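You operate a simulated robot arm through the tools that you are given. There is no shell and no other tool. Be economical: measure what you need, move in short steps, check, and stop when the job is done.

You are at the controls of a simulated robot arm. One attempt, no reset.

JOB
Take the jar of mustard and put it on the wing of the coffee shelf. Open the second drawer from the top, put the steel pet bowl inside, then shut the drawer. Put the grey crate on the socket worktop surface away on the lower shelf under the trolley worktop. Shut the double cupboard door by the drawers. Press the cooker hood high fan button to switch it off. Open the hob cupboard door, put the yellow block from the hob cupboard top shelf on the cork coaster, then shut the door. The order is free. Set down upright: jar of mustard.

Only the result counts: the job must be done as asked and must still hold three seconds after the hand-in. Knocking over, shifting, dropping, spilling or breaking anything else fails it.

ROBOT AND FRAMES
A 7-joint arm with a two-finger parallel gripper on a trunk, on a base that drives. Base frame: it is fixed to the floor where the robot stands at the start and does not move with it; the origin is under the middle of the robot, x ahead of it, y to its left, z up. Readings come in mm, degrees, newtons and seconds.
Its first joint turns from -166.0 to 166.0 degrees. Places, roughly: cooker hood high fan button [-2800, -2500, 1700]; cork coaster (11x11x1 cm) [-4400, -500, 800]; double cupboard door by the drawers [-1300, -1800, 500]; grey crate (41x23x10 cm) [-1000, -2100, 900]; hob cupboard door [-2100, -2400, 500]; lower shelf under the trolley worktop [-3800, -2700, 100]; second drawer [-1000, -1400, 600]; second drawer inside [-900, -1400, 600]; steel pet bowl (17x17x6 cm) [-1000, -1500, 900]; wing of the coffee shelf [400, 1100, 1500]; yellow block [-2250, -2500, 500]. Payload 3.43 kg.
Tool frame: the origin (TCP) lies between the finger pads and is the grasp point; the fingertips stand 30 mm ahead of it; z points along the fingers, y is the line along which they close. The gripper opens to 94 mm. The fingers are 28 mm wide and 10 mm thick; the gripper's body (50 by 96 mm) begins 55 mm behind the TCP.
Orientation is that of the tool frame in the base frame, as [roll, pitch, yaw] about the fixed x, y, z axes, in that order (R = Rz(yaw) Ry(pitch) Rx(roll)). With the fingers straight down and closing along the base's y, the tool's x points along the base's -x, its y along +y and its z along -z.

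CONTROLS
- The arm moves only by the tool arm_command. Its argument "plan" is a list of rows, each a list of 6 numbers: the shift along the tool's x, y, z in mm, then the turn, a rotation vector about the tool's x, y, z in degrees. In form: [[x, y, z, ax, ay, az], ...]. A call has 1 to 8 rows; each row is the pose to reach, as a shift and turn from the pose commanded when the call began, along the tool's axes at that moment. "gripper" is the opening, from 0 (shut) to 1 (fully open), set as the call begins (left out, the last holds). Rows are played at 5 a second. More than 50 mm and 8.6 degrees between two rows, or a gripper value outside its range, and nothing of the call is played. A pose out of reach is approached as far as the arm can. The call stops where the force on the tool passes 40 N (or 10 N more than at its start, if that is more) or the arm is blocked; 0.2 s more then pass. The fingers move at their own pace (about 45 mm/s each) and stop on an object; they squeeze with about 43 N. The grip force told is the motor's: it shows also when the fingers shut on nothing. Time passes only in rows, and 0.2 s behind the last, so rows that repeat a pose let the fingers close. It gives the time, the measured TCP pose, the force on the tool (base axes), the opening and the grip force at its end, in the units of the frame above (readings bear some noise), with the torque about the TCP (base axes, N m) and any sound that the robot's microphone picked up.
- Cameras (640 x 400 px; columns grow to the right, rows downward): "scene" is now at [506.7, 249.9, 1174.4]; the picture's right is [0.44, -0.90, 0.00], its down [-0.26, -0.13, -0.96] and it looks along [0.86, 0.42, -0.29] (base axes); focal length 214 px, centre (320, 200). "wrist" rides on the gripper at [76, 14, -103] in the tool frame; the picture's right is [-0.18, 0.98, 0.00], its down [-0.75, -0.14, -0.64] and it looks along [-0.63, -0.12, 0.77] (tool axes); focal length 243 px, centre (320, 200). There is no depth. A picture from a camera that has moved, and an enlarged one, comes with that camera's place and axes in the base frame and with its lens. The place of the scene camera against the robot may be out by one fixed shift of up to 25 mm in any direction.
- capture(camera): a new picture of that camera. It takes no simulated time.
- slide_trunk(by): slides the trunk up (or, below 0, down) by that many mm; the arm and the scene camera ride with it, the base frame stays. It gives what a move gives, with no picture.
- drive_base(legs): drives the robot by 1 to 6 legs, each [ahead, left, turn to the left] in mm, mm and degrees, along the robot's own axes; the way and the turn of a leg run together, so that a leg with both is an arc; at most 1500 mm and 180 degrees a leg. The arm and the cameras ride along, it lands a little off, and it stops where it bumps. It gives what a move gives.
- aim_head(pan, tilt): turns the head with the scene camera to pan (to the left, within 103 degrees either way) and tilt (down, from -29 to 69), counted from straight ahead of the robot. It gives what a move gives.
- inspect(camera, box): a new picture of the part [left, top, right, bottom] of that camera's present view, enlarged. It takes no simulated time.
- sign_off(): hands the job in; it is judged then, once.

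Work in short steps. Places have to be worked out from the pictures, the camera data and where the tool is seen: move nearer, look again, correct. Check each grasp and each placing, and mend what went wrong. You have 207 turns and 180 pictures in all, those below and enlarged ones among them. Open the gripper and draw the arm clear of the work before you hand the job in, unless the task says otherwise.

The tools are called after "Request:" as name(argument=value, ...) on one line, values as JSON. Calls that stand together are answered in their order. arm_command: Moves the arm, as the interface text tells. Its arguments: {"type":"object","properties":{"plan":{"type":"array","items":{"type":"array","items":{"type":"number"}}},"gripper":{"type":"number"}},"required":["plan"]} The other tools are called the same way: slide_trunk (by) slides the trunk up or down; drive_base (legs) drives the base; aim_head (pan, tilt) turns the head that bears the scene camera; capture (camera) takes a picture; inspect (camera, box) takes an enlarged picture of a part of a camera's view; sign_off () hands the job in.

At the start:

```text
t: 0.0
tcp_pos: [506.9, 475.8, 999.8]
tool_rot: [-179.9, 0.0, 180.0]
ft_force: [0.1, -0.5, -0.6]
wrist_torque: [0.02, -0.01, -0.02]
gripper_width: 93.9
finger_force: 0.1
trunk travel left (down, up): [-225.0, 265.0]
robot x, y, heading: [2.0, -2.5, 0.2]
head pan, tilt: [25.9, 17.1]
```

scene: 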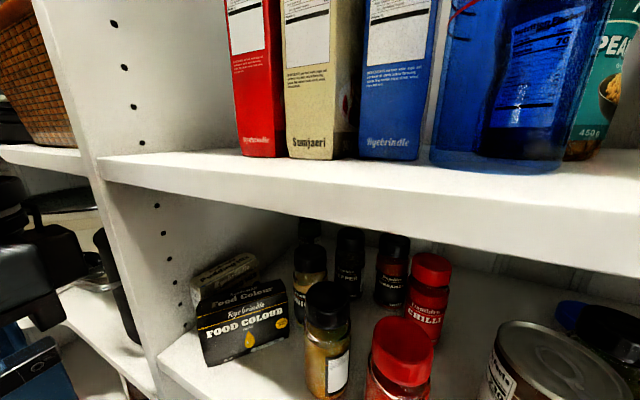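
wrist: 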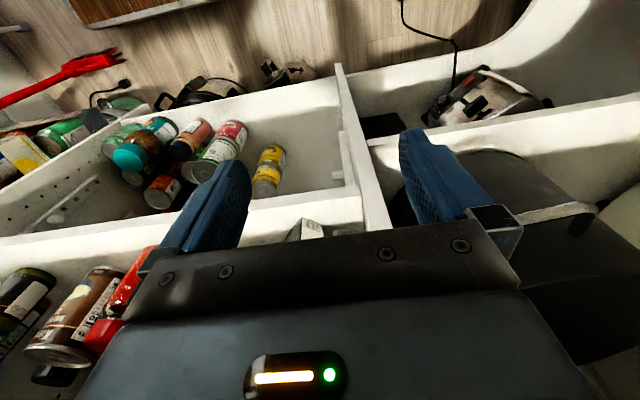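

I see a pantry with jars ahead of the robot. I look around with the head to find the mustard and the coffee shelf.

Request:
aim_head(pan=0, tilt=25)

Request:
capture(camera="scene")

Request:
aim_head(pan=70, tilt=0)

Request:
capture(camera="scene")

```text
t: 0.9
tcp_pos: [506.6, 475.8, 1000.4]
tool_rot: [180.0, 0.0, -180.0]
ft_force: [0.6, 0.5, -0.2]
wrist_torque: [0.02, 0.02, 0.0]
gripper_width: 94.3
finger_force: 0.1
trunk travel left (down, up): [-225.0, 265.0]
robot x, y, heading: [-0.3, 0.2, 0.0]
head pan, tilt: [0.0, 25.0]
```

```text
177 pictures are left
camera scene: at [514.8, 209.2, 1161.6], right [0.0, -1.0, 0.0], down [-0.42, 0.0, -0.91], along [0.91, 0.0, -0.42], focal length 214 px, centre (320, 200)
```

scene: 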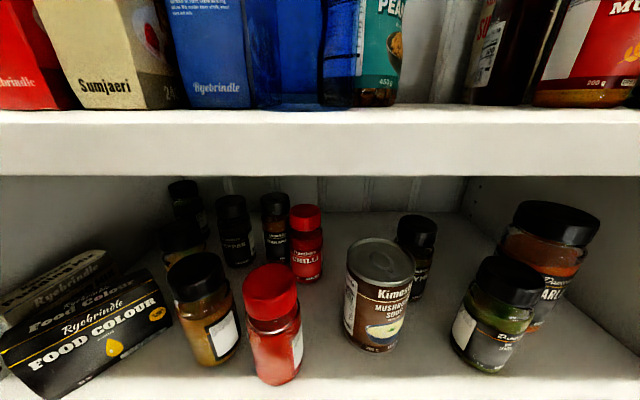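

```text
t: 2.3
tcp_pos: [506.4, 476.5, 1000.4]
tool_rot: [180.0, 0.1, 180.0]
ft_force: [-0.6, -0.9, -0.3]
wrist_torque: [0.02, 0.01, 0.02]
gripper_width: 94.0
finger_force: 0.1
trunk travel left (down, up): [-225.0, 265.0]
robot x, y, heading: [-0.9, -3.9, -0.2]
head pan, tilt: [70.0, 0.0]
```

```text
176 pictures are left
camera scene: at [453.5, 293.7, 1201.9], right [0.94, -0.34, 0.0], down [0.0, 0.0, -1.0], along [0.34, 0.94, 0.0], focal length 214 px, centre (320, 200)
```

scene: 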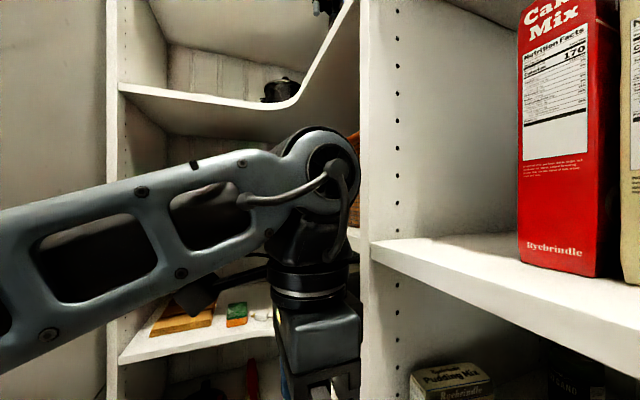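

A red-labelled "MU…" jar stands at the right on the upper shelf. I look there, and up at the wing.

Request:
aim_head(pan=-25, tilt=5)

Request:
capture(camera="scene")

Request:
aim_head(pan=70, tilt=-25)

Request:
capture(camera="scene")

```text
t: 4.0
tcp_pos: [506.2, 477.3, 999.7]
tool_rot: [179.9, 0.0, -179.9]
ft_force: [0.5, -0.4, -0.1]
wrist_torque: [-0.01, -0.02, 0.0]
gripper_width: 93.8
finger_force: 0.0
trunk travel left (down, up): [-225.0, 265.0]
robot x, y, heading: [2.6, 1.2, -0.1]
head pan, tilt: [-25.0, 5.0]
```

```text
175 pictures are left
camera scene: at [505.9, 170.3, 1194.0], right [-0.42, -0.91, 0.0], down [-0.08, 0.04, -1.0], along [0.9, -0.42, -0.09], focal length 214 px, centre (320, 200)
```

scene: 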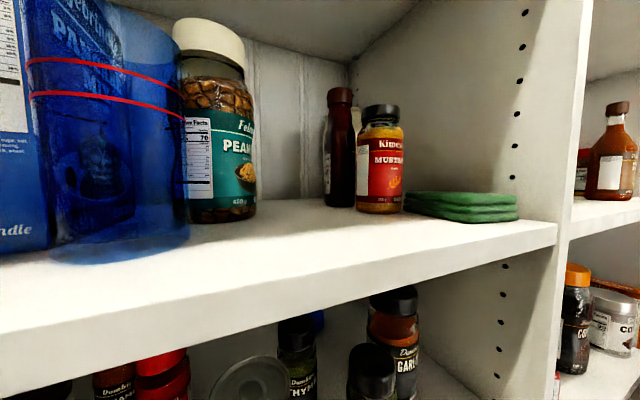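

```text
t: 5.7
tcp_pos: [506.5, 476.1, 999.6]
tool_rot: [180.0, 0.0, -180.0]
ft_force: [0.2, 0.5, 0.0]
wrist_torque: [0.0, -0.02, 0.04]
gripper_width: 93.9
finger_force: 0.2
trunk travel left (down, up): [-225.0, 265.0]
robot x, y, heading: [-1.4, 1.1, 0.1]
head pan, tilt: [70.0, -25.0]
```

```text
174 pictures are left
camera scene: at [447.0, 275.8, 1237.6], right [0.94, -0.34, 0.0], down [0.14, 0.4, -0.91], along [0.31, 0.85, 0.42], focal length 214 px, centre (320, 200)
```

scene: 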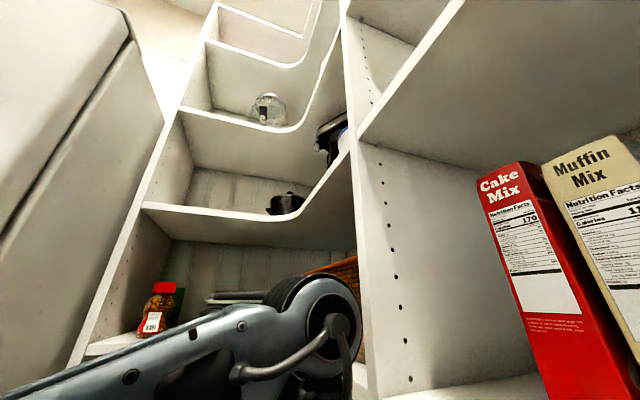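

The mustard jar is near [683, 16, 1158] (base) on the upper shelf, and the wing is the left shelf with the black pot. I look at the robot's own arm and floor to learn how it stands.

Request:
aim_head(pan=103, tilt=30)

Request:
capture(camera="scene")

Request:
aim_head(pan=-100, tilt=20)

Request:
capture(camera="scene")

```text
t: 7.0
tcp_pos: [506.1, 476.1, 999.6]
tool_rot: [180.0, 0.0, 180.0]
ft_force: [0.9, 0.0, 0.1]
wrist_torque: [0.01, -0.04, -0.01]
gripper_width: 94.1
finger_force: 0.1
trunk travel left (down, up): [-225.0, 265.0]
robot x, y, heading: [-0.5, 2.1, -0.2]
head pan, tilt: [103.0, 30.0]
```

```text
173 pictures are left
camera scene: at [402.4, 297.2, 1153.7], right [0.97, 0.22, 0.0], down [0.11, -0.49, -0.87], along [-0.19, 0.84, -0.5], focal length 214 px, centre (320, 200)
```

scene: 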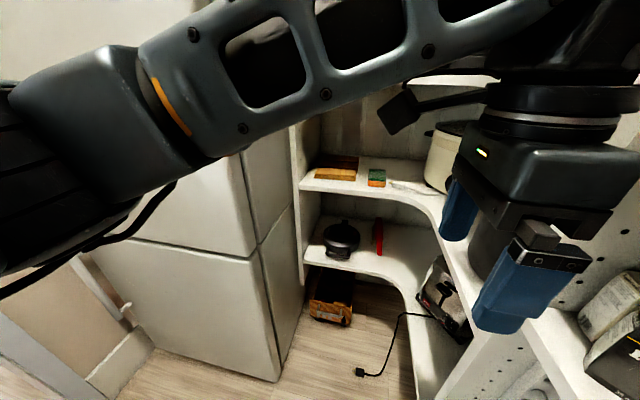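

```text
t: 9.9
tcp_pos: [506.1, 476.9, 1000.5]
tool_rot: [-179.8, 0.0, 180.0]
ft_force: [0.6, -0.5, 0.6]
wrist_torque: [-0.01, -0.04, -0.01]
gripper_width: 94.1
finger_force: 0.1
trunk travel left (down, up): [-225.0, 265.0]
robot x, y, heading: [6.2, 3.1, 0.0]
head pan, tilt: [-100.0, 20.0]
```

```text
172 pictures are left
camera scene: at [406.5, 117.4, 1169.7], right [-0.98, 0.17, 0.0], down [0.06, 0.34, -0.94], along [-0.16, -0.93, -0.34], focal length 214 px, centre (320, 200)
```

scene: 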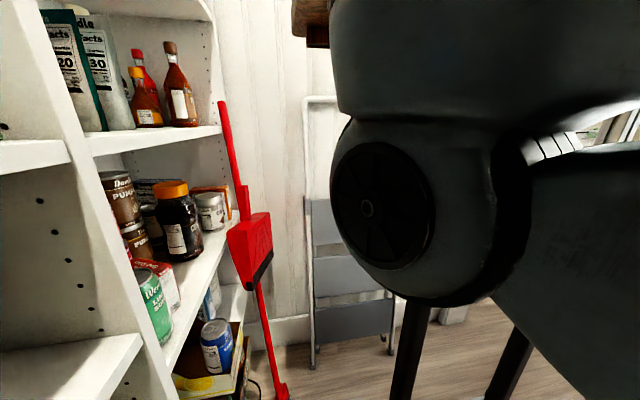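

The arm's shoulder is at the origin and there is space in front of the shelf. I raise the trunk and tilt the tool so that it points ahead and 30° down, aiming the head at the jar.

Request:
slide_trunk(by=230)

Request:
arm_command(plan=[[0, 0, 0, 0, -7.5, 0], [0, 0, 0, 0, -15, 0], [0, 0, 0, 0, -22.5, 0], [0, 0, 0, 0, -30, 0], [0, 0, 0, 0, -37.5, 0], [0, 0, 0, 0, -45, 0], [0, 0, 0, 0, -52.5, 0], [0, 0, 0, 0, -60, 0]])

Request:
aim_head(pan=-20, tilt=20)

Request:
capture(camera="scene")

Request:
capture(camera="wrist")

```text
t: 12.3
tcp_pos: [506.6, 475.7, 1229.4]
tool_rot: [179.9, 0.0, -180.0]
ft_force: [0.4, -0.1, 0.6]
wrist_torque: [-0.03, 0.0, 0.0]
gripper_width: 93.9
finger_force: 0.1
trunk travel left (down, up): [-455.0, 35.0]
robot x, y, heading: [-0.5, 1.2, 0.1]
head pan, tilt: [-100.0, 20.0]
```

```text
t: 13.8
tcp_pos: [550.6, 457.8, 1233.0]
tool_rot: [179.3, 44.3, 174.1]
ft_force: [-19.9, 0.3, 1.8]
wrist_torque: [0.07, 0.17, 0.98]
gripper_width: 93.2
finger_force: 0.1
trunk travel left (down, up): [-455.0, 35.0]
robot x, y, heading: [0.0, -1.4, -0.0]
head pan, tilt: [-100.0, 20.0]
stopped in row 7: the force on the tool passed its limit at 67 N (the readings are from after the stop); the commanded pose is now the measured one
```

```text
t: 15.3
tcp_pos: [548.3, 457.3, 1232.2]
tool_rot: [179.3, 44.2, 174.0]
ft_force: [-39.5, 3.2, -0.8]
wrist_torque: [-0.08, 0.5, 2.06]
gripper_width: 93.7
finger_force: 0.1
trunk travel left (down, up): [-455.0, 35.0]
robot x, y, heading: [2.3, 2.1, -0.0]
head pan, tilt: [-20.0, 20.0]
```

```text
171 pictures are left
camera scene: at [508.5, 177.6, 1400.2], right [-0.34, -0.94, 0.0], down [-0.32, 0.12, -0.94], along [0.88, -0.32, -0.34], focal length 214 px, centre (320, 200)
```

scene: 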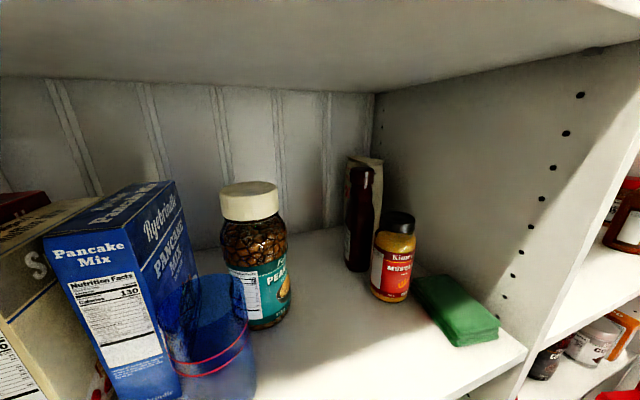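

```text
170 pictures are left
camera wrist: at [425.5, 482.0, 1253.8], right [0.22, 0.96, 0.14], down [0.08, -0.16, 0.98], along [0.97, -0.21, -0.11], focal length 243 px, centre (320, 200)
```

wrist: 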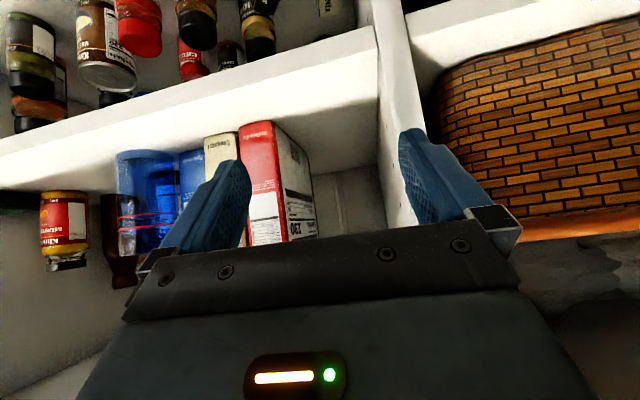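

The fingers hit the pantry divider (force −x), so I back the tool off along −x by about 70 mm.

Request:
arm_command(plan=[[25, -3, -24, 0, 0, 0], [50, -7, -48, 0, 0, 0]])

```text
t: 15.7
tcp_pos: [548.3, 457.7, 1232.0]
tool_rot: [179.0, 44.3, 173.5]
ft_force: [-24.1, 1.0, 4.4]
wrist_torque: [0.13, 0.13, 1.16]
gripper_width: 93.6
finger_force: 0.0
trunk travel left (down, up): [-455.0, 35.0]
robot x, y, heading: [0.6, 0.1, 0.4]
head pan, tilt: [-20.0, 20.0]
stopped in row 1: the force on the tool passed its limit at 63 N (the readings are from after the stop); the commanded pose is now the measured one
```

The arm seems held against the divider near a joint limit, so I back the base off 150 mm instead.

Request:
drive_base(legs=[[-150, 0, 0]])

Request:
aim_head(pan=60, tilt=25)

Request:
capture(camera="scene")

```text
t: 17.0
tcp_pos: [400.4, 456.8, 1232.1]
tool_rot: [179.0, 44.3, 173.3]
ft_force: [-0.1, -0.1, -0.1]
wrist_torque: [0.0, 0.0, 0.01]
gripper_width: 93.9
finger_force: 0.0
trunk travel left (down, up): [-455.0, 35.0]
robot x, y, heading: [-151.3, 1.0, -0.1]
head pan, tilt: [-20.0, 20.0]
```

```text
t: 18.6
tcp_pos: [399.9, 456.2, 1231.5]
tool_rot: [178.9, 44.3, 173.3]
ft_force: [-0.2, -0.5, -0.3]
wrist_torque: [0.02, 0.01, -0.03]
gripper_width: 94.0
finger_force: 0.1
trunk travel left (down, up): [-455.0, 35.0]
robot x, y, heading: [-154.7, -1.3, 0.3]
head pan, tilt: [60.0, 25.0]
```

```text
169 pictures are left
camera scene: at [316.9, 289.5, 1391.6], right [0.87, -0.5, 0.0], down [-0.21, -0.37, -0.91], along [0.45, 0.79, -0.42], focal length 214 px, centre (320, 200)
```

scene: 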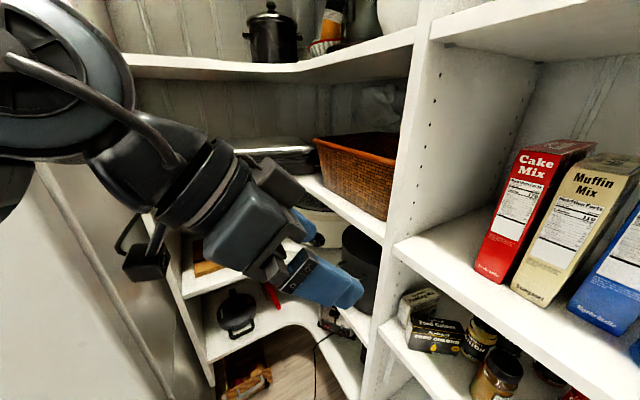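

The tool is free. I move it sideways toward the jar's y, keeping it about 180 mm off the shelf front.

Request:
arm_command(plan=[[0, -48, 0, 0, 0, 0], [0, -96, 0, 0, 0, 0], [0, -144, 0, 0, 0, 0], [0, -192, 0, 0, 0, 0], [0, -240, 0, 0, 0, 0], [0, -288, 0, 0, 0, 0], [0, -336, 0, 0, 0, 0], [0, -384, 0, 0, 0, 0]])

Request:
capture(camera="wrist")

```text
t: 19.4
tcp_pos: [436.2, 318.2, 1223.6]
tool_rot: [-174.8, 45.6, 174.7]
ft_force: [0.8, 0.3, 1.0]
wrist_torque: [0.02, 0.02, 0.0]
gripper_width: 94.3
finger_force: 0.1
out of reach, approached as far as the arm can: row 4
trunk travel left (down, up): [-455.0, 35.0]
robot x, y, heading: [-153.2, 0.9, 0.3]
head pan, tilt: [60.0, 25.0]
stopped in row 4: the arm was blocked; the commanded pose is now the measured one
```

```text
168 pictures are left
camera wrist: at [314.3, 352.1, 1241.8], right [0.28, 0.96, 0.07], down [0.06, -0.09, 0.99], along [0.96, -0.28, -0.08], focal length 243 px, centre (320, 200)
```

wrist: 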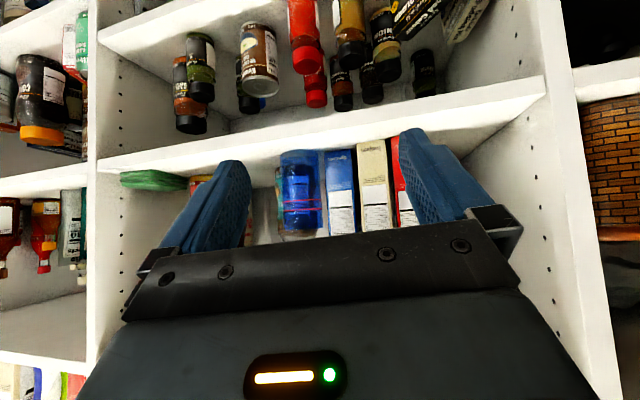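

The sideways move was blocked, so I look at the arm's own links to understand its shape.

Request:
aim_head(pan=103, tilt=0)

Request:
capture(camera="scene")

Request:
aim_head(pan=-103, tilt=40)

Request:
capture(camera="scene")

```text
t: 20.5
tcp_pos: [436.7, 318.4, 1223.8]
tool_rot: [-174.9, 45.5, 174.8]
ft_force: [-0.8, 0.2, -0.4]
wrist_torque: [0.0, 0.04, -0.02]
gripper_width: 94.3
finger_force: 0.0
trunk travel left (down, up): [-455.0, 35.0]
robot x, y, heading: [-151.2, 0.5, 0.3]
head pan, tilt: [103.0, 0.0]
```

```text
167 pictures are left
camera scene: at [250.6, 297.3, 1431.9], right [0.97, 0.23, 0.0], down [0.0, 0.0, -1.0], along [-0.23, 0.97, 0.0], focal length 214 px, centre (320, 200)
```

scene: 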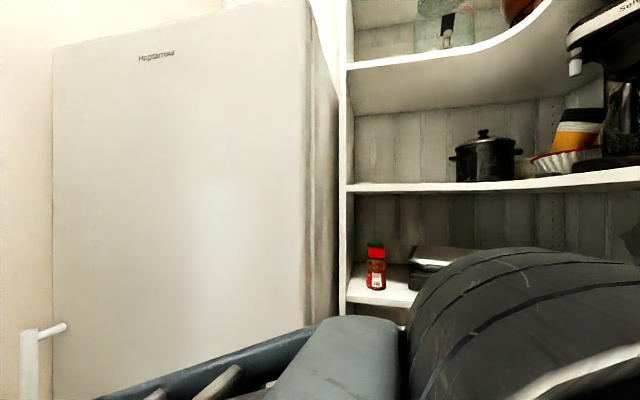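

```text
t: 23.5
tcp_pos: [436.3, 318.5, 1225.0]
tool_rot: [-174.8, 45.4, 174.8]
ft_force: [0.4, -0.8, -0.6]
wrist_torque: [0.03, 0.05, 0.02]
gripper_width: 94.3
finger_force: 0.0
trunk travel left (down, up): [-455.0, 35.0]
robot x, y, heading: [-154.9, -0.3, 0.2]
head pan, tilt: [-103.0, 40.0]
```

```text
166 pictures are left
camera scene: at [252.0, 126.8, 1368.3], right [-0.97, 0.22, 0.0], down [0.14, 0.63, -0.77], along [-0.17, -0.75, -0.64], focal length 214 px, centre (320, 200)
```

scene: 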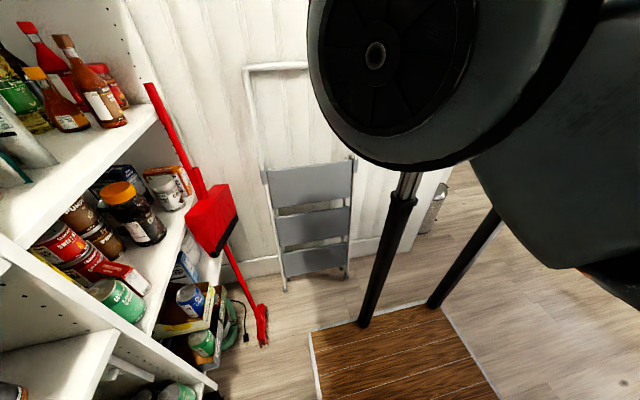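

I'll turn the base to the right so that a radially pointing tool (robot-left) faces the shelf straight on; first back off a little, with the head watching left.

Request:
drive_base(legs=[[-100, 0, 0], [0, 0, -40]])

Request:
arm_command(plan=[[0, 0, 0, -5, 0, -5.2], [0, 0, 0, -10, 0, -10.4], [0, 0, 0, -15, 0, -15.6], [0, 0, 0, -20, 0, -20.8], [0, 0, 0, -25, 0, -26], [0, 0, 0, -30, 0, -31.2]])

Request:
capture(camera="wrist")

```text
t: 26.6
tcp_pos: [401.9, -141.6, 1224.6]
tool_rot: [-174.8, 45.4, 134.0]
ft_force: [0.1, 0.1, -0.1]
wrist_torque: [0.0, -0.02, 0.01]
gripper_width: 94.1
finger_force: 0.1
trunk travel left (down, up): [-455.0, 35.0]
robot x, y, heading: [-252.9, -1.6, -40.8]
head pan, tilt: [-103.0, 40.0]
```

```text
t: 27.9
tcp_pos: [411.4, -128.1, 1224.7]
tool_rot: [-174.3, 42.1, 179.9]
ft_force: [0.3, -0.6, -0.8]
wrist_torque: [0.0, -0.04, -0.03]
gripper_width: 93.9
finger_force: 0.0
trunk travel left (down, up): [-455.0, 35.0]
robot x, y, heading: [-250.0, -2.1, -40.5]
head pan, tilt: [-103.0, 40.0]
```

```text
165 pictures are left
camera wrist: at [287.3, -105.9, 1249.3], right [0.21, 0.98, 0.05], down [0.12, -0.08, 0.99], along [0.97, -0.2, -0.13], focal length 243 px, centre (320, 200)
```

wrist: 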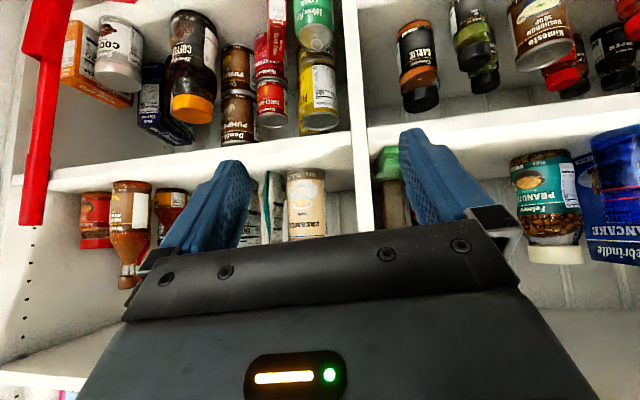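

Now the tool faces the shelf. I shift to y≈16 and tilt to 30° down, and look with both cameras.

Request:
arm_command(plan=[[0, 36, 0, -1.4, -4.5, 0], [0, 72, 0, -2.8, -9, 0], [0, 108, 0, -4.2, -13.5, 0], [0, 144, 0, -5.7, -18, 0]])

Request:
aim_head(pan=52, tilt=18)

Request:
capture(camera="scene")

Request:
capture(camera="wrist")

```text
t: 28.8
tcp_pos: [433.6, -129.0, 1219.7]
tool_rot: [-179.6, 55.0, 165.7]
ft_force: [0.5, -0.3, 0.2]
wrist_torque: [0.01, 0.0, -0.01]
gripper_width: 93.8
finger_force: 0.1
trunk travel left (down, up): [-455.0, 35.0]
robot x, y, heading: [-252.1, -2.4, -40.7]
head pan, tilt: [-103.0, 40.0]
stopped in row 4: the arm was blocked; the commanded pose is now the measured one
```

```text
t: 31.2
tcp_pos: [438.6, -121.8, 1215.8]
tool_rot: [-179.0, 54.7, 167.1]
ft_force: [0.3, -0.6, -0.4]
wrist_torque: [-0.03, -0.02, 0.0]
gripper_width: 93.8
finger_force: 0.1
trunk travel left (down, up): [-455.0, 35.0]
robot x, y, heading: [-252.7, 0.4, -40.6]
head pan, tilt: [52.0, 18.0]
```

```text
164 pictures are left
camera scene: at [273.8, -185.7, 1409.6], right [-0.72, -0.69, 0.0], down [-0.17, 0.17, -0.97], along [0.67, -0.7, -0.24], focal length 214 px, centre (320, 200)
```

scene: 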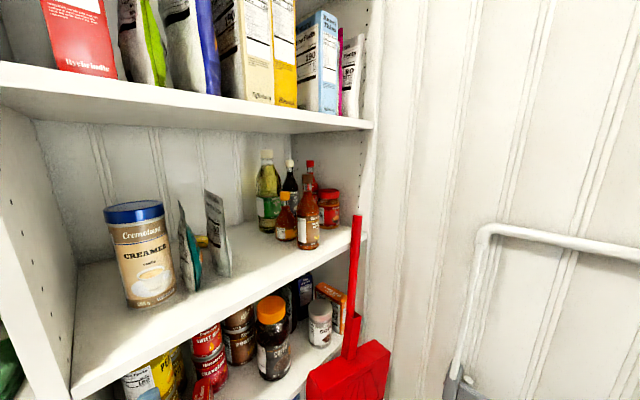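

```text
163 pictures are left
camera wrist: at [317.8, -79.6, 1214.0], right [0.34, 0.93, 0.14], down [-0.11, -0.11, 0.99], along [0.93, -0.35, 0.07], focal length 243 px, centre (320, 200)
```

wrist: 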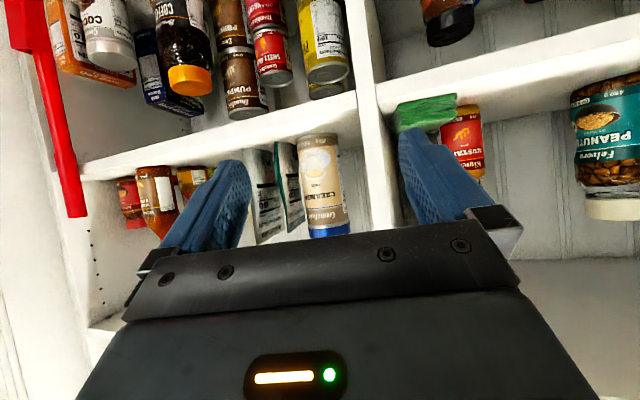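

The head was stopped by the arm's forearm (its view shows −4°, not 52°), so the arm must stay further robot-left of the head. I shift the tool robot-left.

Request:
arm_command(plan=[[-8, 26, 11, 0, 0, 0], [-16, 53, 23, 0, 0, 0], [-24, 79, 34, 0, 0, 0], [-32, 106, 46, 0, 0, 0]])

Request:
aim_head(pan=35, tilt=18)

Request:
capture(camera="scene")

```text
t: 32.2
tcp_pos: [513.8, -41.0, 1218.8]
tool_rot: [-179.6, 55.0, 165.4]
ft_force: [-0.2, -0.3, -0.4]
wrist_torque: [0.03, 0.02, -0.01]
gripper_width: 93.9
finger_force: 0.0
trunk travel left (down, up): [-455.0, 35.0]
robot x, y, heading: [-252.5, 1.4, -40.7]
head pan, tilt: [52.0, 18.0]
```

```text
t: 33.0
tcp_pos: [514.8, -41.2, 1218.4]
tool_rot: [-179.7, 54.9, 165.5]
ft_force: [-0.2, 0.8, -0.2]
wrist_torque: [0.0, 0.02, 0.01]
gripper_width: 94.2
finger_force: 0.0
trunk travel left (down, up): [-455.0, 35.0]
robot x, y, heading: [-253.6, 2.4, -40.6]
head pan, tilt: [35.0, 18.0]
```

```text
162 pictures are left
camera scene: at [302.3, -127.2, 1402.9], right [-0.1, -1.0, 0.0], down [-0.31, 0.03, -0.95], along [0.95, -0.09, -0.31], focal length 214 px, centre (320, 200)
```

scene: 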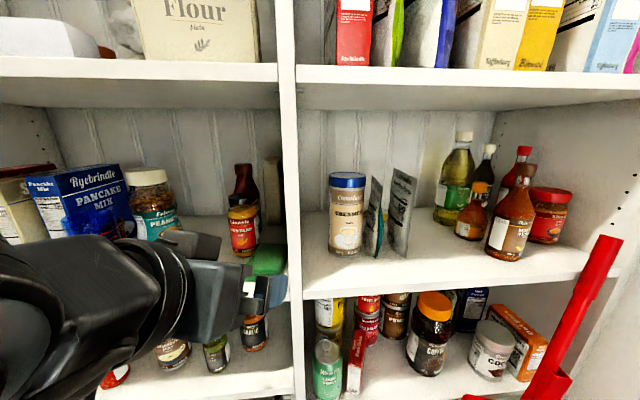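

Triangulating gives the jar at about [711, −7], shelf z≈1160, jar top ≈1284. I pull the tool back 100 mm, square its yaw, then drive 190 mm toward the shelf.

Request:
arm_command(plan=[[15, 2, -33, -4, 0, -2.8], [29, 5, -65, -8, 0, -5.6], [44, 7, -98, -12, 0, -8.4]])

Request:
drive_base(legs=[[145, 124, 0]])

Request:
capture(camera="scene")

Request:
capture(camera="wrist")

```text
t: 33.7
tcp_pos: [476.9, -66.3, 1226.6]
tool_rot: [-179.1, 52.8, 172.0]
ft_force: [0.8, -0.4, 0.4]
wrist_torque: [0.01, 0.03, 0.0]
gripper_width: 94.1
finger_force: 0.0
trunk travel left (down, up): [-455.0, 35.0]
robot x, y, heading: [-252.1, 1.7, -40.6]
head pan, tilt: [35.0, 18.0]
stopped in row 3: the arm was blocked; the commanded pose is now the measured one
```

```text
t: 35.0
tcp_pos: [582.5, -71.7, 1226.5]
tool_rot: [-178.4, 51.8, 171.8]
ft_force: [-71.1, 4.7, 34.6]
wrist_torque: [-1.16, -0.66, -3.41]
gripper_width: 94.0
finger_force: 0.2
trunk travel left (down, up): [-455.0, 35.0]
robot x, y, heading: [-139.5, -1.4, -40.9]
head pan, tilt: [35.0, 18.0]
stopped in leg 1: the force on the tool passed its limit at 1043 N (the readings are from after the stop); the commanded pose is now the measured one
```

```text
161 pictures are left
camera scene: at [411.3, -132.1, 1405.3], right [-0.12, -0.99, 0.0], down [-0.3, 0.04, -0.95], along [0.95, -0.12, -0.3], focal length 214 px, centre (320, 200)
```

scene: 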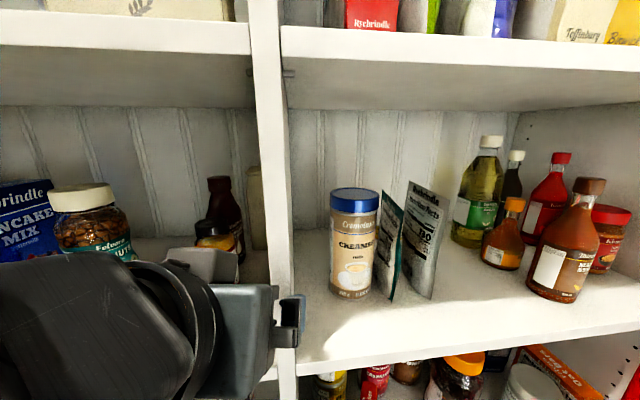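

```text
160 pictures are left
camera wrist: at [459.6, -38.3, 1230.0], right [0.27, 0.95, 0.13], down [-0.06, -0.12, 0.99], along [0.96, -0.28, 0.02], focal length 243 px, centre (320, 200)
```

wrist: 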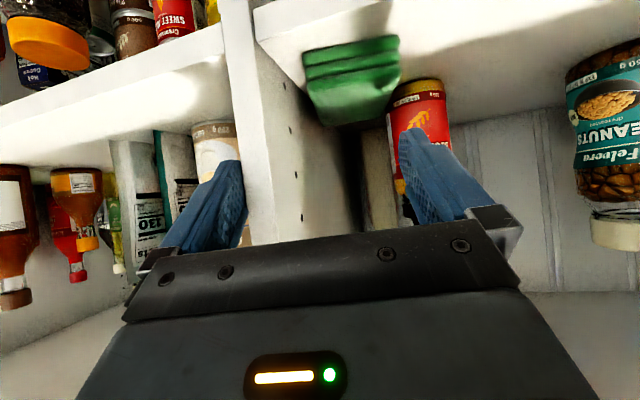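

A hard touch on the divider; I shouldn't chain that blindly. I back the base straight off the shelf and check.

Request:
drive_base(legs=[[-121, -104, 0]])

Request:
capture(camera="scene")

```text
t: 36.4
tcp_pos: [424.5, -72.9, 1222.6]
tool_rot: [-178.4, 51.5, 172.1]
ft_force: [0.0, -0.8, 0.1]
wrist_torque: [0.02, 0.01, -0.01]
gripper_width: 94.1
finger_force: 0.0
trunk travel left (down, up): [-455.0, 35.0]
robot x, y, heading: [-299.2, -7.5, -40.4]
head pan, tilt: [35.0, 18.0]
```

```text
159 pictures are left
camera scene: at [253.9, -132.4, 1403.2], right [-0.12, -0.99, 0.0], down [-0.3, 0.04, -0.95], along [0.95, -0.11, -0.3], focal length 214 px, centre (320, 200)
```

scene: 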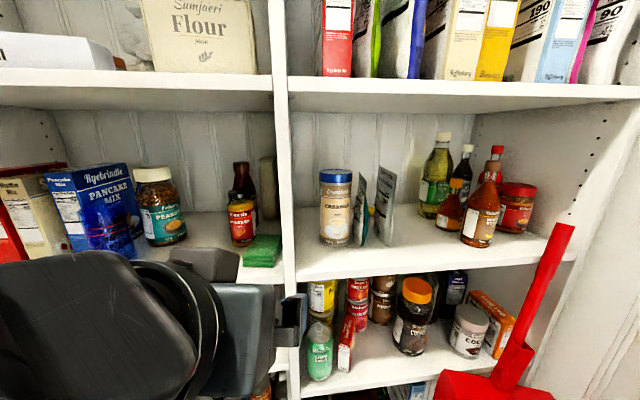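

Nothing has moved. I turn the base to about −75° so the arm works at robot-left, well away from the head.

Request:
drive_base(legs=[[0, 0, -35]])

Request:
arm_command(plan=[[-17, 40, 19, 0, 0, 0], [-34, 80, 38, 0, 0, 0]])

Request:
aim_head(pan=75, tilt=18)

Request:
capture(camera="scene")

```text
t: 38.4
tcp_pos: [259.3, -468.4, 1222.3]
tool_rot: [-178.5, 51.6, 137.7]
ft_force: [-0.3, 0.1, 0.4]
wrist_torque: [-0.02, -0.03, -0.02]
gripper_width: 94.0
finger_force: 0.0
trunk travel left (down, up): [-455.0, 35.0]
robot x, y, heading: [-297.7, -0.8, -75.1]
head pan, tilt: [35.0, 18.0]
```

```text
t: 39.0
tcp_pos: [351.5, -447.8, 1225.3]
tool_rot: [-178.4, 51.6, 137.5]
ft_force: [0.0, -0.2, 0.7]
wrist_torque: [0.02, 0.02, 0.0]
gripper_width: 94.2
finger_force: 0.1
trunk travel left (down, up): [-455.0, 35.0]
robot x, y, heading: [-298.5, -2.1, -75.0]
head pan, tilt: [35.0, 18.0]
```

```text
t: 40.1
tcp_pos: [350.4, -446.2, 1225.2]
tool_rot: [-178.4, 51.7, 137.7]
ft_force: [-0.4, -0.6, 0.3]
wrist_torque: [0.01, -0.04, -0.04]
gripper_width: 93.9
finger_force: 0.1
trunk travel left (down, up): [-455.0, 35.0]
robot x, y, heading: [-299.6, -6.0, -75.2]
head pan, tilt: [75.0, 18.0]
```

```text
158 pictures are left
camera scene: at [111.0, -362.2, 1402.9], right [0.0, -1.0, 0.0], down [-0.31, 0.0, -0.95], along [0.95, 0.0, -0.31], focal length 214 px, centre (320, 200)
```

scene: 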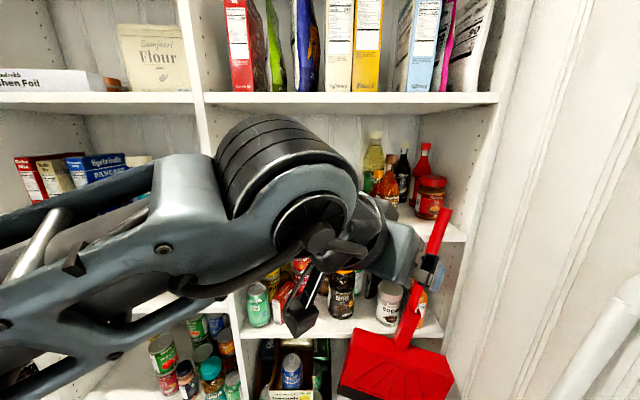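

The arm is clear. I swing the tool +300 mm in y while yawing it to face +x.

Request:
arm_command(plan=[[16, 33, -23, -4.7, 0, -3.7], [33, 65, -46, -9.4, 0, -7.4], [49, 98, -69, -14.1, 0, -11.1], [66, 130, -92, -18.9, 0, -14.9], [82, 163, -115, -23.6, 0, -18.6], [99, 195, -138, -28.3, 0, -22.3], [115, 228, -161, -33, 0, -26]])

Request:
capture(camera="scene")

```text
t: 40.9
tcp_pos: [345.0, -429.8, 1227.7]
tool_rot: [-178.7, 51.3, 143.5]
ft_force: [-0.1, 0.1, 0.0]
wrist_torque: [0.0, 0.0, 0.01]
gripper_width: 94.1
finger_force: 0.2
trunk travel left (down, up): [-455.0, 35.0]
robot x, y, heading: [-301.1, -6.1, -75.1]
head pan, tilt: [75.0, 18.0]
stopped in row 3: the arm was blocked; the commanded pose is now the measured one
```

```text
157 pictures are left
camera scene: at [111.0, -362.3, 1402.9], right [0.0, -1.0, 0.0], down [-0.31, 0.0, -0.95], along [0.95, 0.0, -0.31], focal length 214 px, centre (320, 200)
```

scene: 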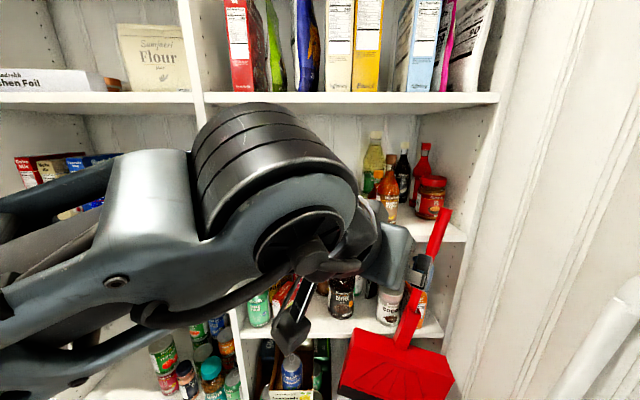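

The forearm was stopped by the head, so I turn the head away before moving the arm on.

Request:
aim_head(pan=-60, tilt=18)

Request:
arm_command(plan=[[16, 33, -23, -4.7, 0, -3.7], [33, 65, -46, -9.4, 0, -7.4], [49, 98, -69, -14.1, 0, -11.1], [66, 130, -92, -18.9, 0, -14.9], [82, 163, -115, -23.6, 0, -18.6]])

```text
t: 43.0
tcp_pos: [345.7, -429.8, 1227.4]
tool_rot: [-178.6, 51.3, 143.6]
ft_force: [-0.4, 0.3, 1.2]
wrist_torque: [0.01, 0.02, 0.01]
gripper_width: 94.1
finger_force: 0.0
trunk travel left (down, up): [-455.0, 35.0]
robot x, y, heading: [-300.2, -0.9, -75.3]
head pan, tilt: [-60.0, 18.0]
```

```text
t: 43.8
tcp_pos: [321.2, -432.4, 1233.5]
tool_rot: [-180.0, 51.0, 145.5]
ft_force: [0.5, 0.5, 0.2]
wrist_torque: [0.03, 0.0, 0.02]
gripper_width: 94.1
finger_force: 0.1
trunk travel left (down, up): [-455.0, 35.0]
robot x, y, heading: [-296.5, -1.7, -75.1]
head pan, tilt: [-60.0, 18.0]
stopped in row 3: the arm was blocked; the commanded pose is now the measured one
```

Still blocked; I need to see which link is stopped, so I look to robot-left-back.

Request:
aim_head(pan=103, tilt=15)

Request:
capture(camera="scene")

Request:
capture(camera="wrist")

```text
t: 46.2
tcp_pos: [322.5, -432.8, 1234.5]
tool_rot: [180.0, 51.1, 145.5]
ft_force: [0.0, -0.7, -0.7]
wrist_torque: [0.0, 0.01, 0.03]
gripper_width: 93.8
finger_force: 0.1
trunk travel left (down, up): [-455.0, 35.0]
robot x, y, heading: [-298.7, -8.7, -75.0]
head pan, tilt: [103.0, 15.0]
```

```text
156 pictures are left
camera scene: at [100.1, -318.4, 1407.8], right [0.47, -0.88, 0.0], down [-0.23, -0.12, -0.97], along [0.85, 0.45, -0.26], focal length 214 px, centre (320, 200)
```

scene: 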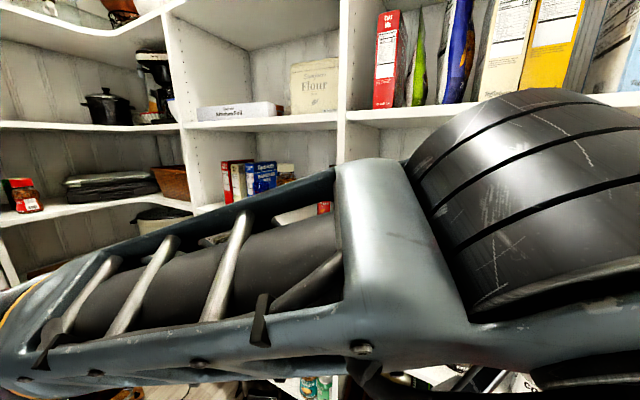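

```text
155 pictures are left
camera wrist: at [225.6, -350.1, 1239.9], right [0.65, 0.74, 0.14], down [-0.1, -0.1, 0.99], along [0.75, -0.66, 0.01], focal length 243 px, centre (320, 200)
```

wrist: 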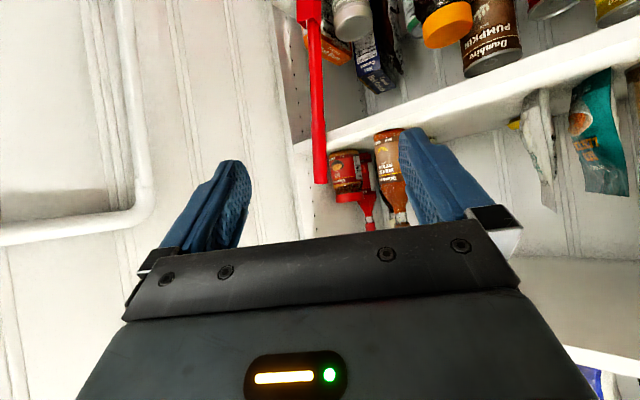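

The wrist drum is right against the head. I drive robot-backward (+y) 260 mm to have free space in front, then push the arm outward (+x).

Request:
drive_base(legs=[[-260, 0, 0]])

Request:
aim_head(pan=0, tilt=18)

Request:
arm_command(plan=[[-22, 22, 26, 0, 0, 0], [-44, 44, 52, 0, 0, 0], [-66, 66, 77, 0, 0, 0], [-84, 84, 98, 0, 0, 0]])

```text
t: 47.7
tcp_pos: [355.7, -322.8, 1234.0]
tool_rot: [-179.9, 51.1, 149.5]
ft_force: [-0.1, -0.6, 0.2]
wrist_torque: [0.0, -0.01, 0.0]
gripper_width: 94.2
finger_force: 0.0
trunk travel left (down, up): [-455.0, 35.0]
robot x, y, heading: [-295.0, 62.8, -71.0]
head pan, tilt: [103.0, 15.0]
stopped in leg 1: the robot was blocked; the commanded pose is now the measured one
```

```text
t: 49.5
tcp_pos: [354.4, -322.5, 1234.0]
tool_rot: [180.0, 51.1, 149.6]
ft_force: [-0.2, -0.3, -0.4]
wrist_torque: [0.02, 0.0, 0.05]
gripper_width: 94.2
finger_force: 0.0
trunk travel left (down, up): [-455.0, 35.0]
robot x, y, heading: [-297.1, 59.8, -71.3]
head pan, tilt: [0.0, 18.0]
```

```text
t: 50.5
tcp_pos: [510.0, -316.2, 1236.4]
tool_rot: [180.0, 51.1, 149.5]
ft_force: [-0.2, -0.2, -0.4]
wrist_torque: [-0.04, -0.01, -0.01]
gripper_width: 93.9
finger_force: 0.2
trunk travel left (down, up): [-455.0, 35.0]
robot x, y, heading: [-293.3, 63.4, -71.1]
head pan, tilt: [0.0, 18.0]
```

The base met something behind (likely the fridge) and stopped; the arm is now outward. I yaw the tool to face +x in place.

Request:
arm_command(plan=[[4, -4, -5, -5.9, 0, -4.8], [8, -8, -10, -11.9, 0, -9.6], [12, -12, -14, -17.8, 0, -14.4], [16, -16, -18, -23.7, 0, -19.2]])

Request:
aim_head(pan=60, tilt=18)

Request:
capture(camera="scene")

```text
t: 51.5
tcp_pos: [480.9, -317.5, 1236.2]
tool_rot: [-179.9, 51.1, -179.8]
ft_force: [0.0, 0.2, 0.9]
wrist_torque: [0.0, 0.03, -0.03]
gripper_width: 93.7
finger_force: 0.1
trunk travel left (down, up): [-455.0, 35.0]
robot x, y, heading: [-293.3, 61.7, -70.9]
head pan, tilt: [0.0, 18.0]
```

```text
t: 52.8
tcp_pos: [479.7, -316.2, 1235.0]
tool_rot: [179.9, 51.1, -180.0]
ft_force: [-0.3, -1.0, 0.2]
wrist_torque: [0.01, 0.0, 0.0]
gripper_width: 93.8
finger_force: 0.0
trunk travel left (down, up): [-455.0, 35.0]
robot x, y, heading: [-292.4, 60.2, -71.1]
head pan, tilt: [60.0, 18.0]
```

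```text
154 pictures are left
camera scene: at [137.9, -291.7, 1402.9], right [-0.19, -0.98, 0.0], down [-0.3, 0.06, -0.95], along [0.93, -0.18, -0.31], focal length 214 px, centre (320, 200)
```

scene: 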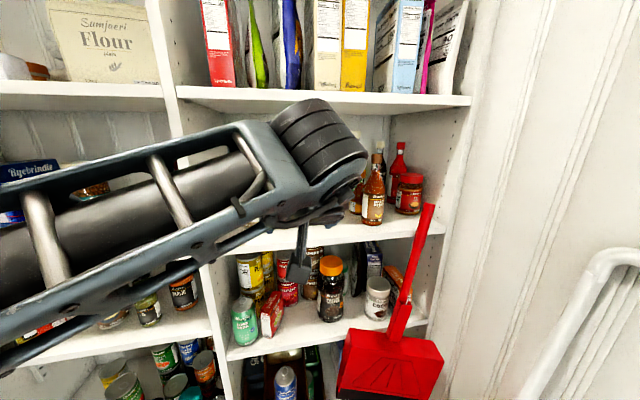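

The tool now faces +x squarely and is free of the head. I slide it +y along the shelf front.

Request:
arm_command(plan=[[0, 45, 0, 0, 0, 0], [0, 90, 0, 0, 0, 0], [0, 135, 0, 0, 0, 0], [0, 180, 0, 0, 0, 0], [0, 225, 0, 0, 0, 0], [0, 270, 0, 0, 0, 0], [0, 310, 0, 0, 0, 0]])

Request:
capture(camera="scene")

```text
t: 54.2
tcp_pos: [499.2, -175.5, 1232.8]
tool_rot: [-179.2, 50.8, 170.6]
ft_force: [0.5, -0.2, 0.2]
wrist_torque: [0.01, 0.0, -0.01]
gripper_width: 94.0
finger_force: 0.1
trunk travel left (down, up): [-455.0, 35.0]
robot x, y, heading: [-294.2, 60.8, -71.0]
head pan, tilt: [60.0, 18.0]
stopped in row 7: the arm was blocked; the commanded pose is now the measured one
```

```text
153 pictures are left
camera scene: at [137.8, -291.6, 1402.9], right [-0.19, -0.98, 0.0], down [-0.3, 0.06, -0.95], along [0.93, -0.18, -0.31], focal length 214 px, centre (320, 200)
```

scene: 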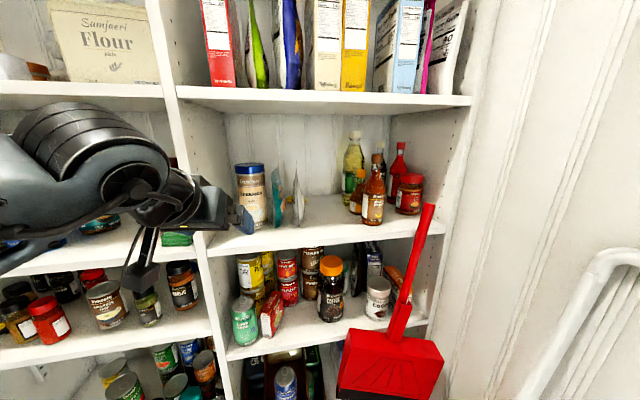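

I check where the elbow is relative to the fridge.

Request:
aim_head(pan=103, tilt=25)

Request:
capture(camera="scene")

```text
t: 55.3
tcp_pos: [499.2, -173.7, 1232.1]
tool_rot: [-179.2, 50.9, 170.7]
ft_force: [0.3, -0.5, 0.7]
wrist_torque: [0.02, 0.03, -0.04]
gripper_width: 94.0
finger_force: 0.1
trunk travel left (down, up): [-455.0, 35.0]
robot x, y, heading: [-295.5, 59.3, -71.0]
head pan, tilt: [103.0, 25.0]
```

```text
152 pictures are left
camera scene: at [124.5, -225.0, 1391.6], right [0.53, -0.85, 0.0], down [-0.36, -0.22, -0.91], along [0.77, 0.48, -0.42], focal length 214 px, centre (320, 200)
```

scene: 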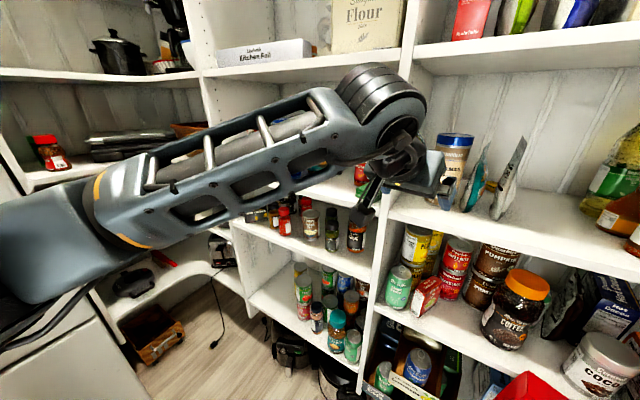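

The elbow side seems to be at its limit there, so I'll instead turn the base left 12° to bring the tool to the jar's y; first I retract the tool 35 mm.

Request:
arm_command(plan=[[11, 0, -14, 0, 0, 0], [22, 0, -27, 0, 0, 0]])

Request:
drive_base(legs=[[0, 0, 12]])

Request:
capture(camera="wrist")

```text
t: 56.1
tcp_pos: [467.6, -218.4, 1234.6]
tool_rot: [-179.8, 51.0, 166.0]
ft_force: [-0.4, 0.4, 0.3]
wrist_torque: [-0.02, -0.02, 0.0]
gripper_width: 94.0
finger_force: 0.1
trunk travel left (down, up): [-455.0, 35.0]
robot x, y, heading: [-295.8, 63.0, -71.3]
head pan, tilt: [103.0, 25.0]
stopped in row 2: the arm was blocked; the commanded pose is now the measured one
```

```text
t: 57.2
tcp_pos: [510.2, -49.2, 1234.1]
tool_rot: [-179.9, 51.0, 178.4]
ft_force: [-0.4, -0.1, 0.0]
wrist_torque: [-0.03, -0.03, -0.02]
gripper_width: 93.9
finger_force: 0.0
trunk travel left (down, up): [-455.0, 35.0]
robot x, y, heading: [-295.5, 61.5, -58.5]
head pan, tilt: [103.0, 25.0]
```

```text
151 pictures are left
camera wrist: at [383.0, -32.1, 1240.7], right [0.15, 0.98, 0.14], down [-0.03, -0.14, 0.99], along [0.99, -0.15, 0.01], focal length 243 px, centre (320, 200)
```

wrist: 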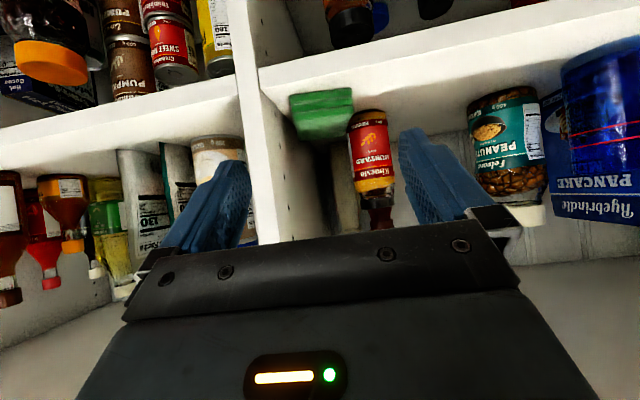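

The jar is at y≈−6 by the wrist view too. I drive the base (+110, +43) in world and check.

Request:
drive_base(legs=[[21, 116, 0]])

Request:
capture(camera="wrist")

Request:
aim_head(pan=62, tilt=18)

Request:
capture(camera="scene")

```text
t: 58.5
tcp_pos: [621.5, -7.2, 1235.6]
tool_rot: [-179.8, 51.0, 178.2]
ft_force: [0.6, -0.6, 0.2]
wrist_torque: [-0.01, 0.0, 0.02]
gripper_width: 94.1
finger_force: 0.1
trunk travel left (down, up): [-455.0, 35.0]
robot x, y, heading: [-182.6, 102.3, -58.7]
head pan, tilt: [103.0, 25.0]
```

```text
150 pictures are left
camera wrist: at [493.8, 9.5, 1240.8], right [0.15, 0.98, 0.14], down [-0.03, -0.14, 0.99], along [0.99, -0.15, 0.01], focal length 243 px, centre (320, 200)
```

wrist: 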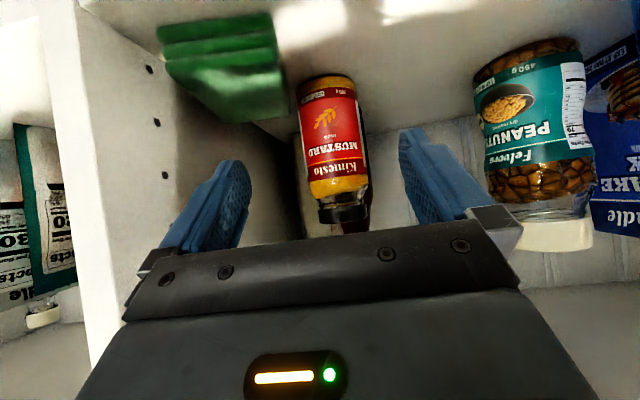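

```text
t: 59.6
tcp_pos: [620.7, -7.0, 1233.5]
tool_rot: [-179.9, 51.0, 178.2]
ft_force: [0.3, -0.4, 0.3]
wrist_torque: [0.0, -0.03, 0.0]
gripper_width: 93.7
finger_force: 0.1
trunk travel left (down, up): [-455.0, 35.0]
robot x, y, heading: [-183.3, 104.9, -58.6]
head pan, tilt: [62.0, 18.0]
```

```text
149 pictures are left
camera scene: at [312.6, -146.2, 1402.9], right [0.06, -1.0, 0.0], down [-0.31, -0.02, -0.95], along [0.95, 0.05, -0.31], focal length 214 px, centre (320, 200)
```

scene: 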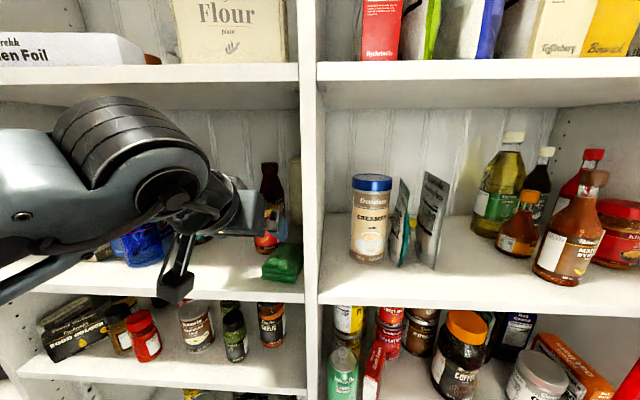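

The jar lies between the finger lines, axis y≈−3. I approach +x by 83 mm in two steps.

Request:
arm_command(plan=[[-18, 2, 21, 0, 0, 0], [-36, 4, 42, 0, 0, 0], [-54, 6, 63, 0, 0, 0]])

Request:
capture(camera="wrist")

```text
t: 60.4
tcp_pos: [705.5, -3.7, 1238.0]
tool_rot: [-179.9, 51.0, 178.2]
ft_force: [-0.9, -0.3, -0.7]
wrist_torque: [0.01, 0.02, 0.01]
gripper_width: 93.7
finger_force: 0.2
trunk travel left (down, up): [-455.0, 35.0]
robot x, y, heading: [-186.8, 103.5, -58.7]
head pan, tilt: [62.0, 18.0]
```

```text
148 pictures are left
camera wrist: at [578.5, 13.2, 1244.3], right [0.15, 0.98, 0.14], down [-0.03, -0.14, 0.99], along [0.99, -0.15, 0.01], focal length 243 px, centre (320, 200)
```

wrist: 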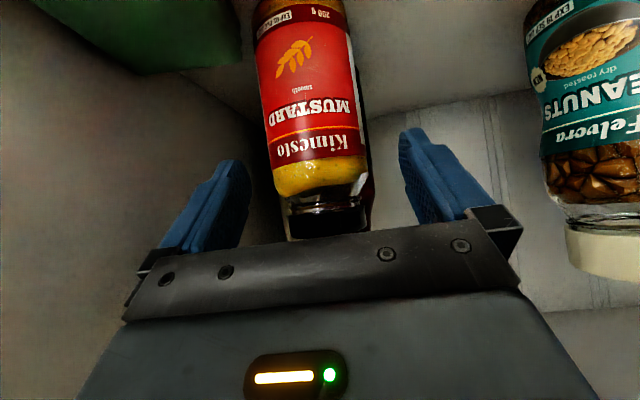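

The jar is well centered; the fingers are at its shoulder, so I lower 14 mm and close.

Request:
arm_command(plan=[[11, 0, 9, 0, 0, 0]])

Request:
arm_command(plan=[[0, 0, 0, 0, 0, 0], [0, 0, 0, 0, 0, 0], [0, 0, 0, 0, 0, 0], [0, 0, 0, 0, 0, 0], [0, 0, 0, 0, 0, 0]], gripper=0)

Request:
capture(camera="wrist")

```text
t: 60.8
tcp_pos: [704.8, -4.4, 1223.6]
tool_rot: [-179.8, 50.9, 178.3]
ft_force: [-0.7, -0.3, 0.6]
wrist_torque: [-0.03, 0.0, -0.04]
gripper_width: 94.0
finger_force: 0.1
trunk travel left (down, up): [-455.0, 35.0]
robot x, y, heading: [-187.4, 104.2, -58.6]
head pan, tilt: [62.0, 18.0]
```

```text
t: 62.0
tcp_pos: [705.3, -5.3, 1223.0]
tool_rot: [-179.9, 50.9, 178.2]
ft_force: [-0.6, 0.1, 0.3]
wrist_torque: [-0.01, -0.02, 0.01]
gripper_width: 56.4
finger_force: 43.3
trunk travel left (down, up): [-455.0, 35.0]
robot x, y, heading: [-185.3, 102.1, -58.9]
head pan, tilt: [62.0, 18.0]
```

```text
147 pictures are left
camera wrist: at [578.3, 13.0, 1229.8], right [0.15, 0.98, 0.14], down [-0.03, -0.14, 0.99], along [0.99, -0.15, 0.01], focal length 243 px, centre (320, 200)
```

wrist: 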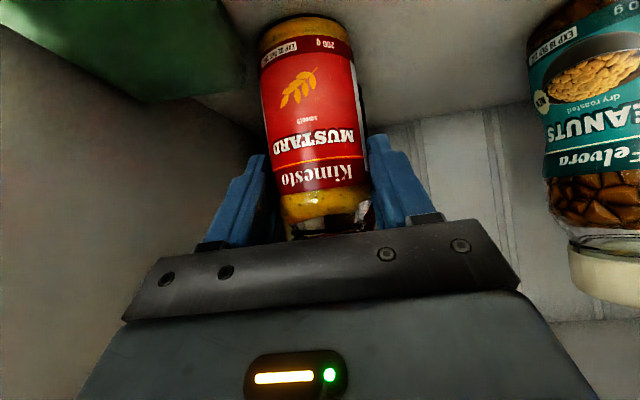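

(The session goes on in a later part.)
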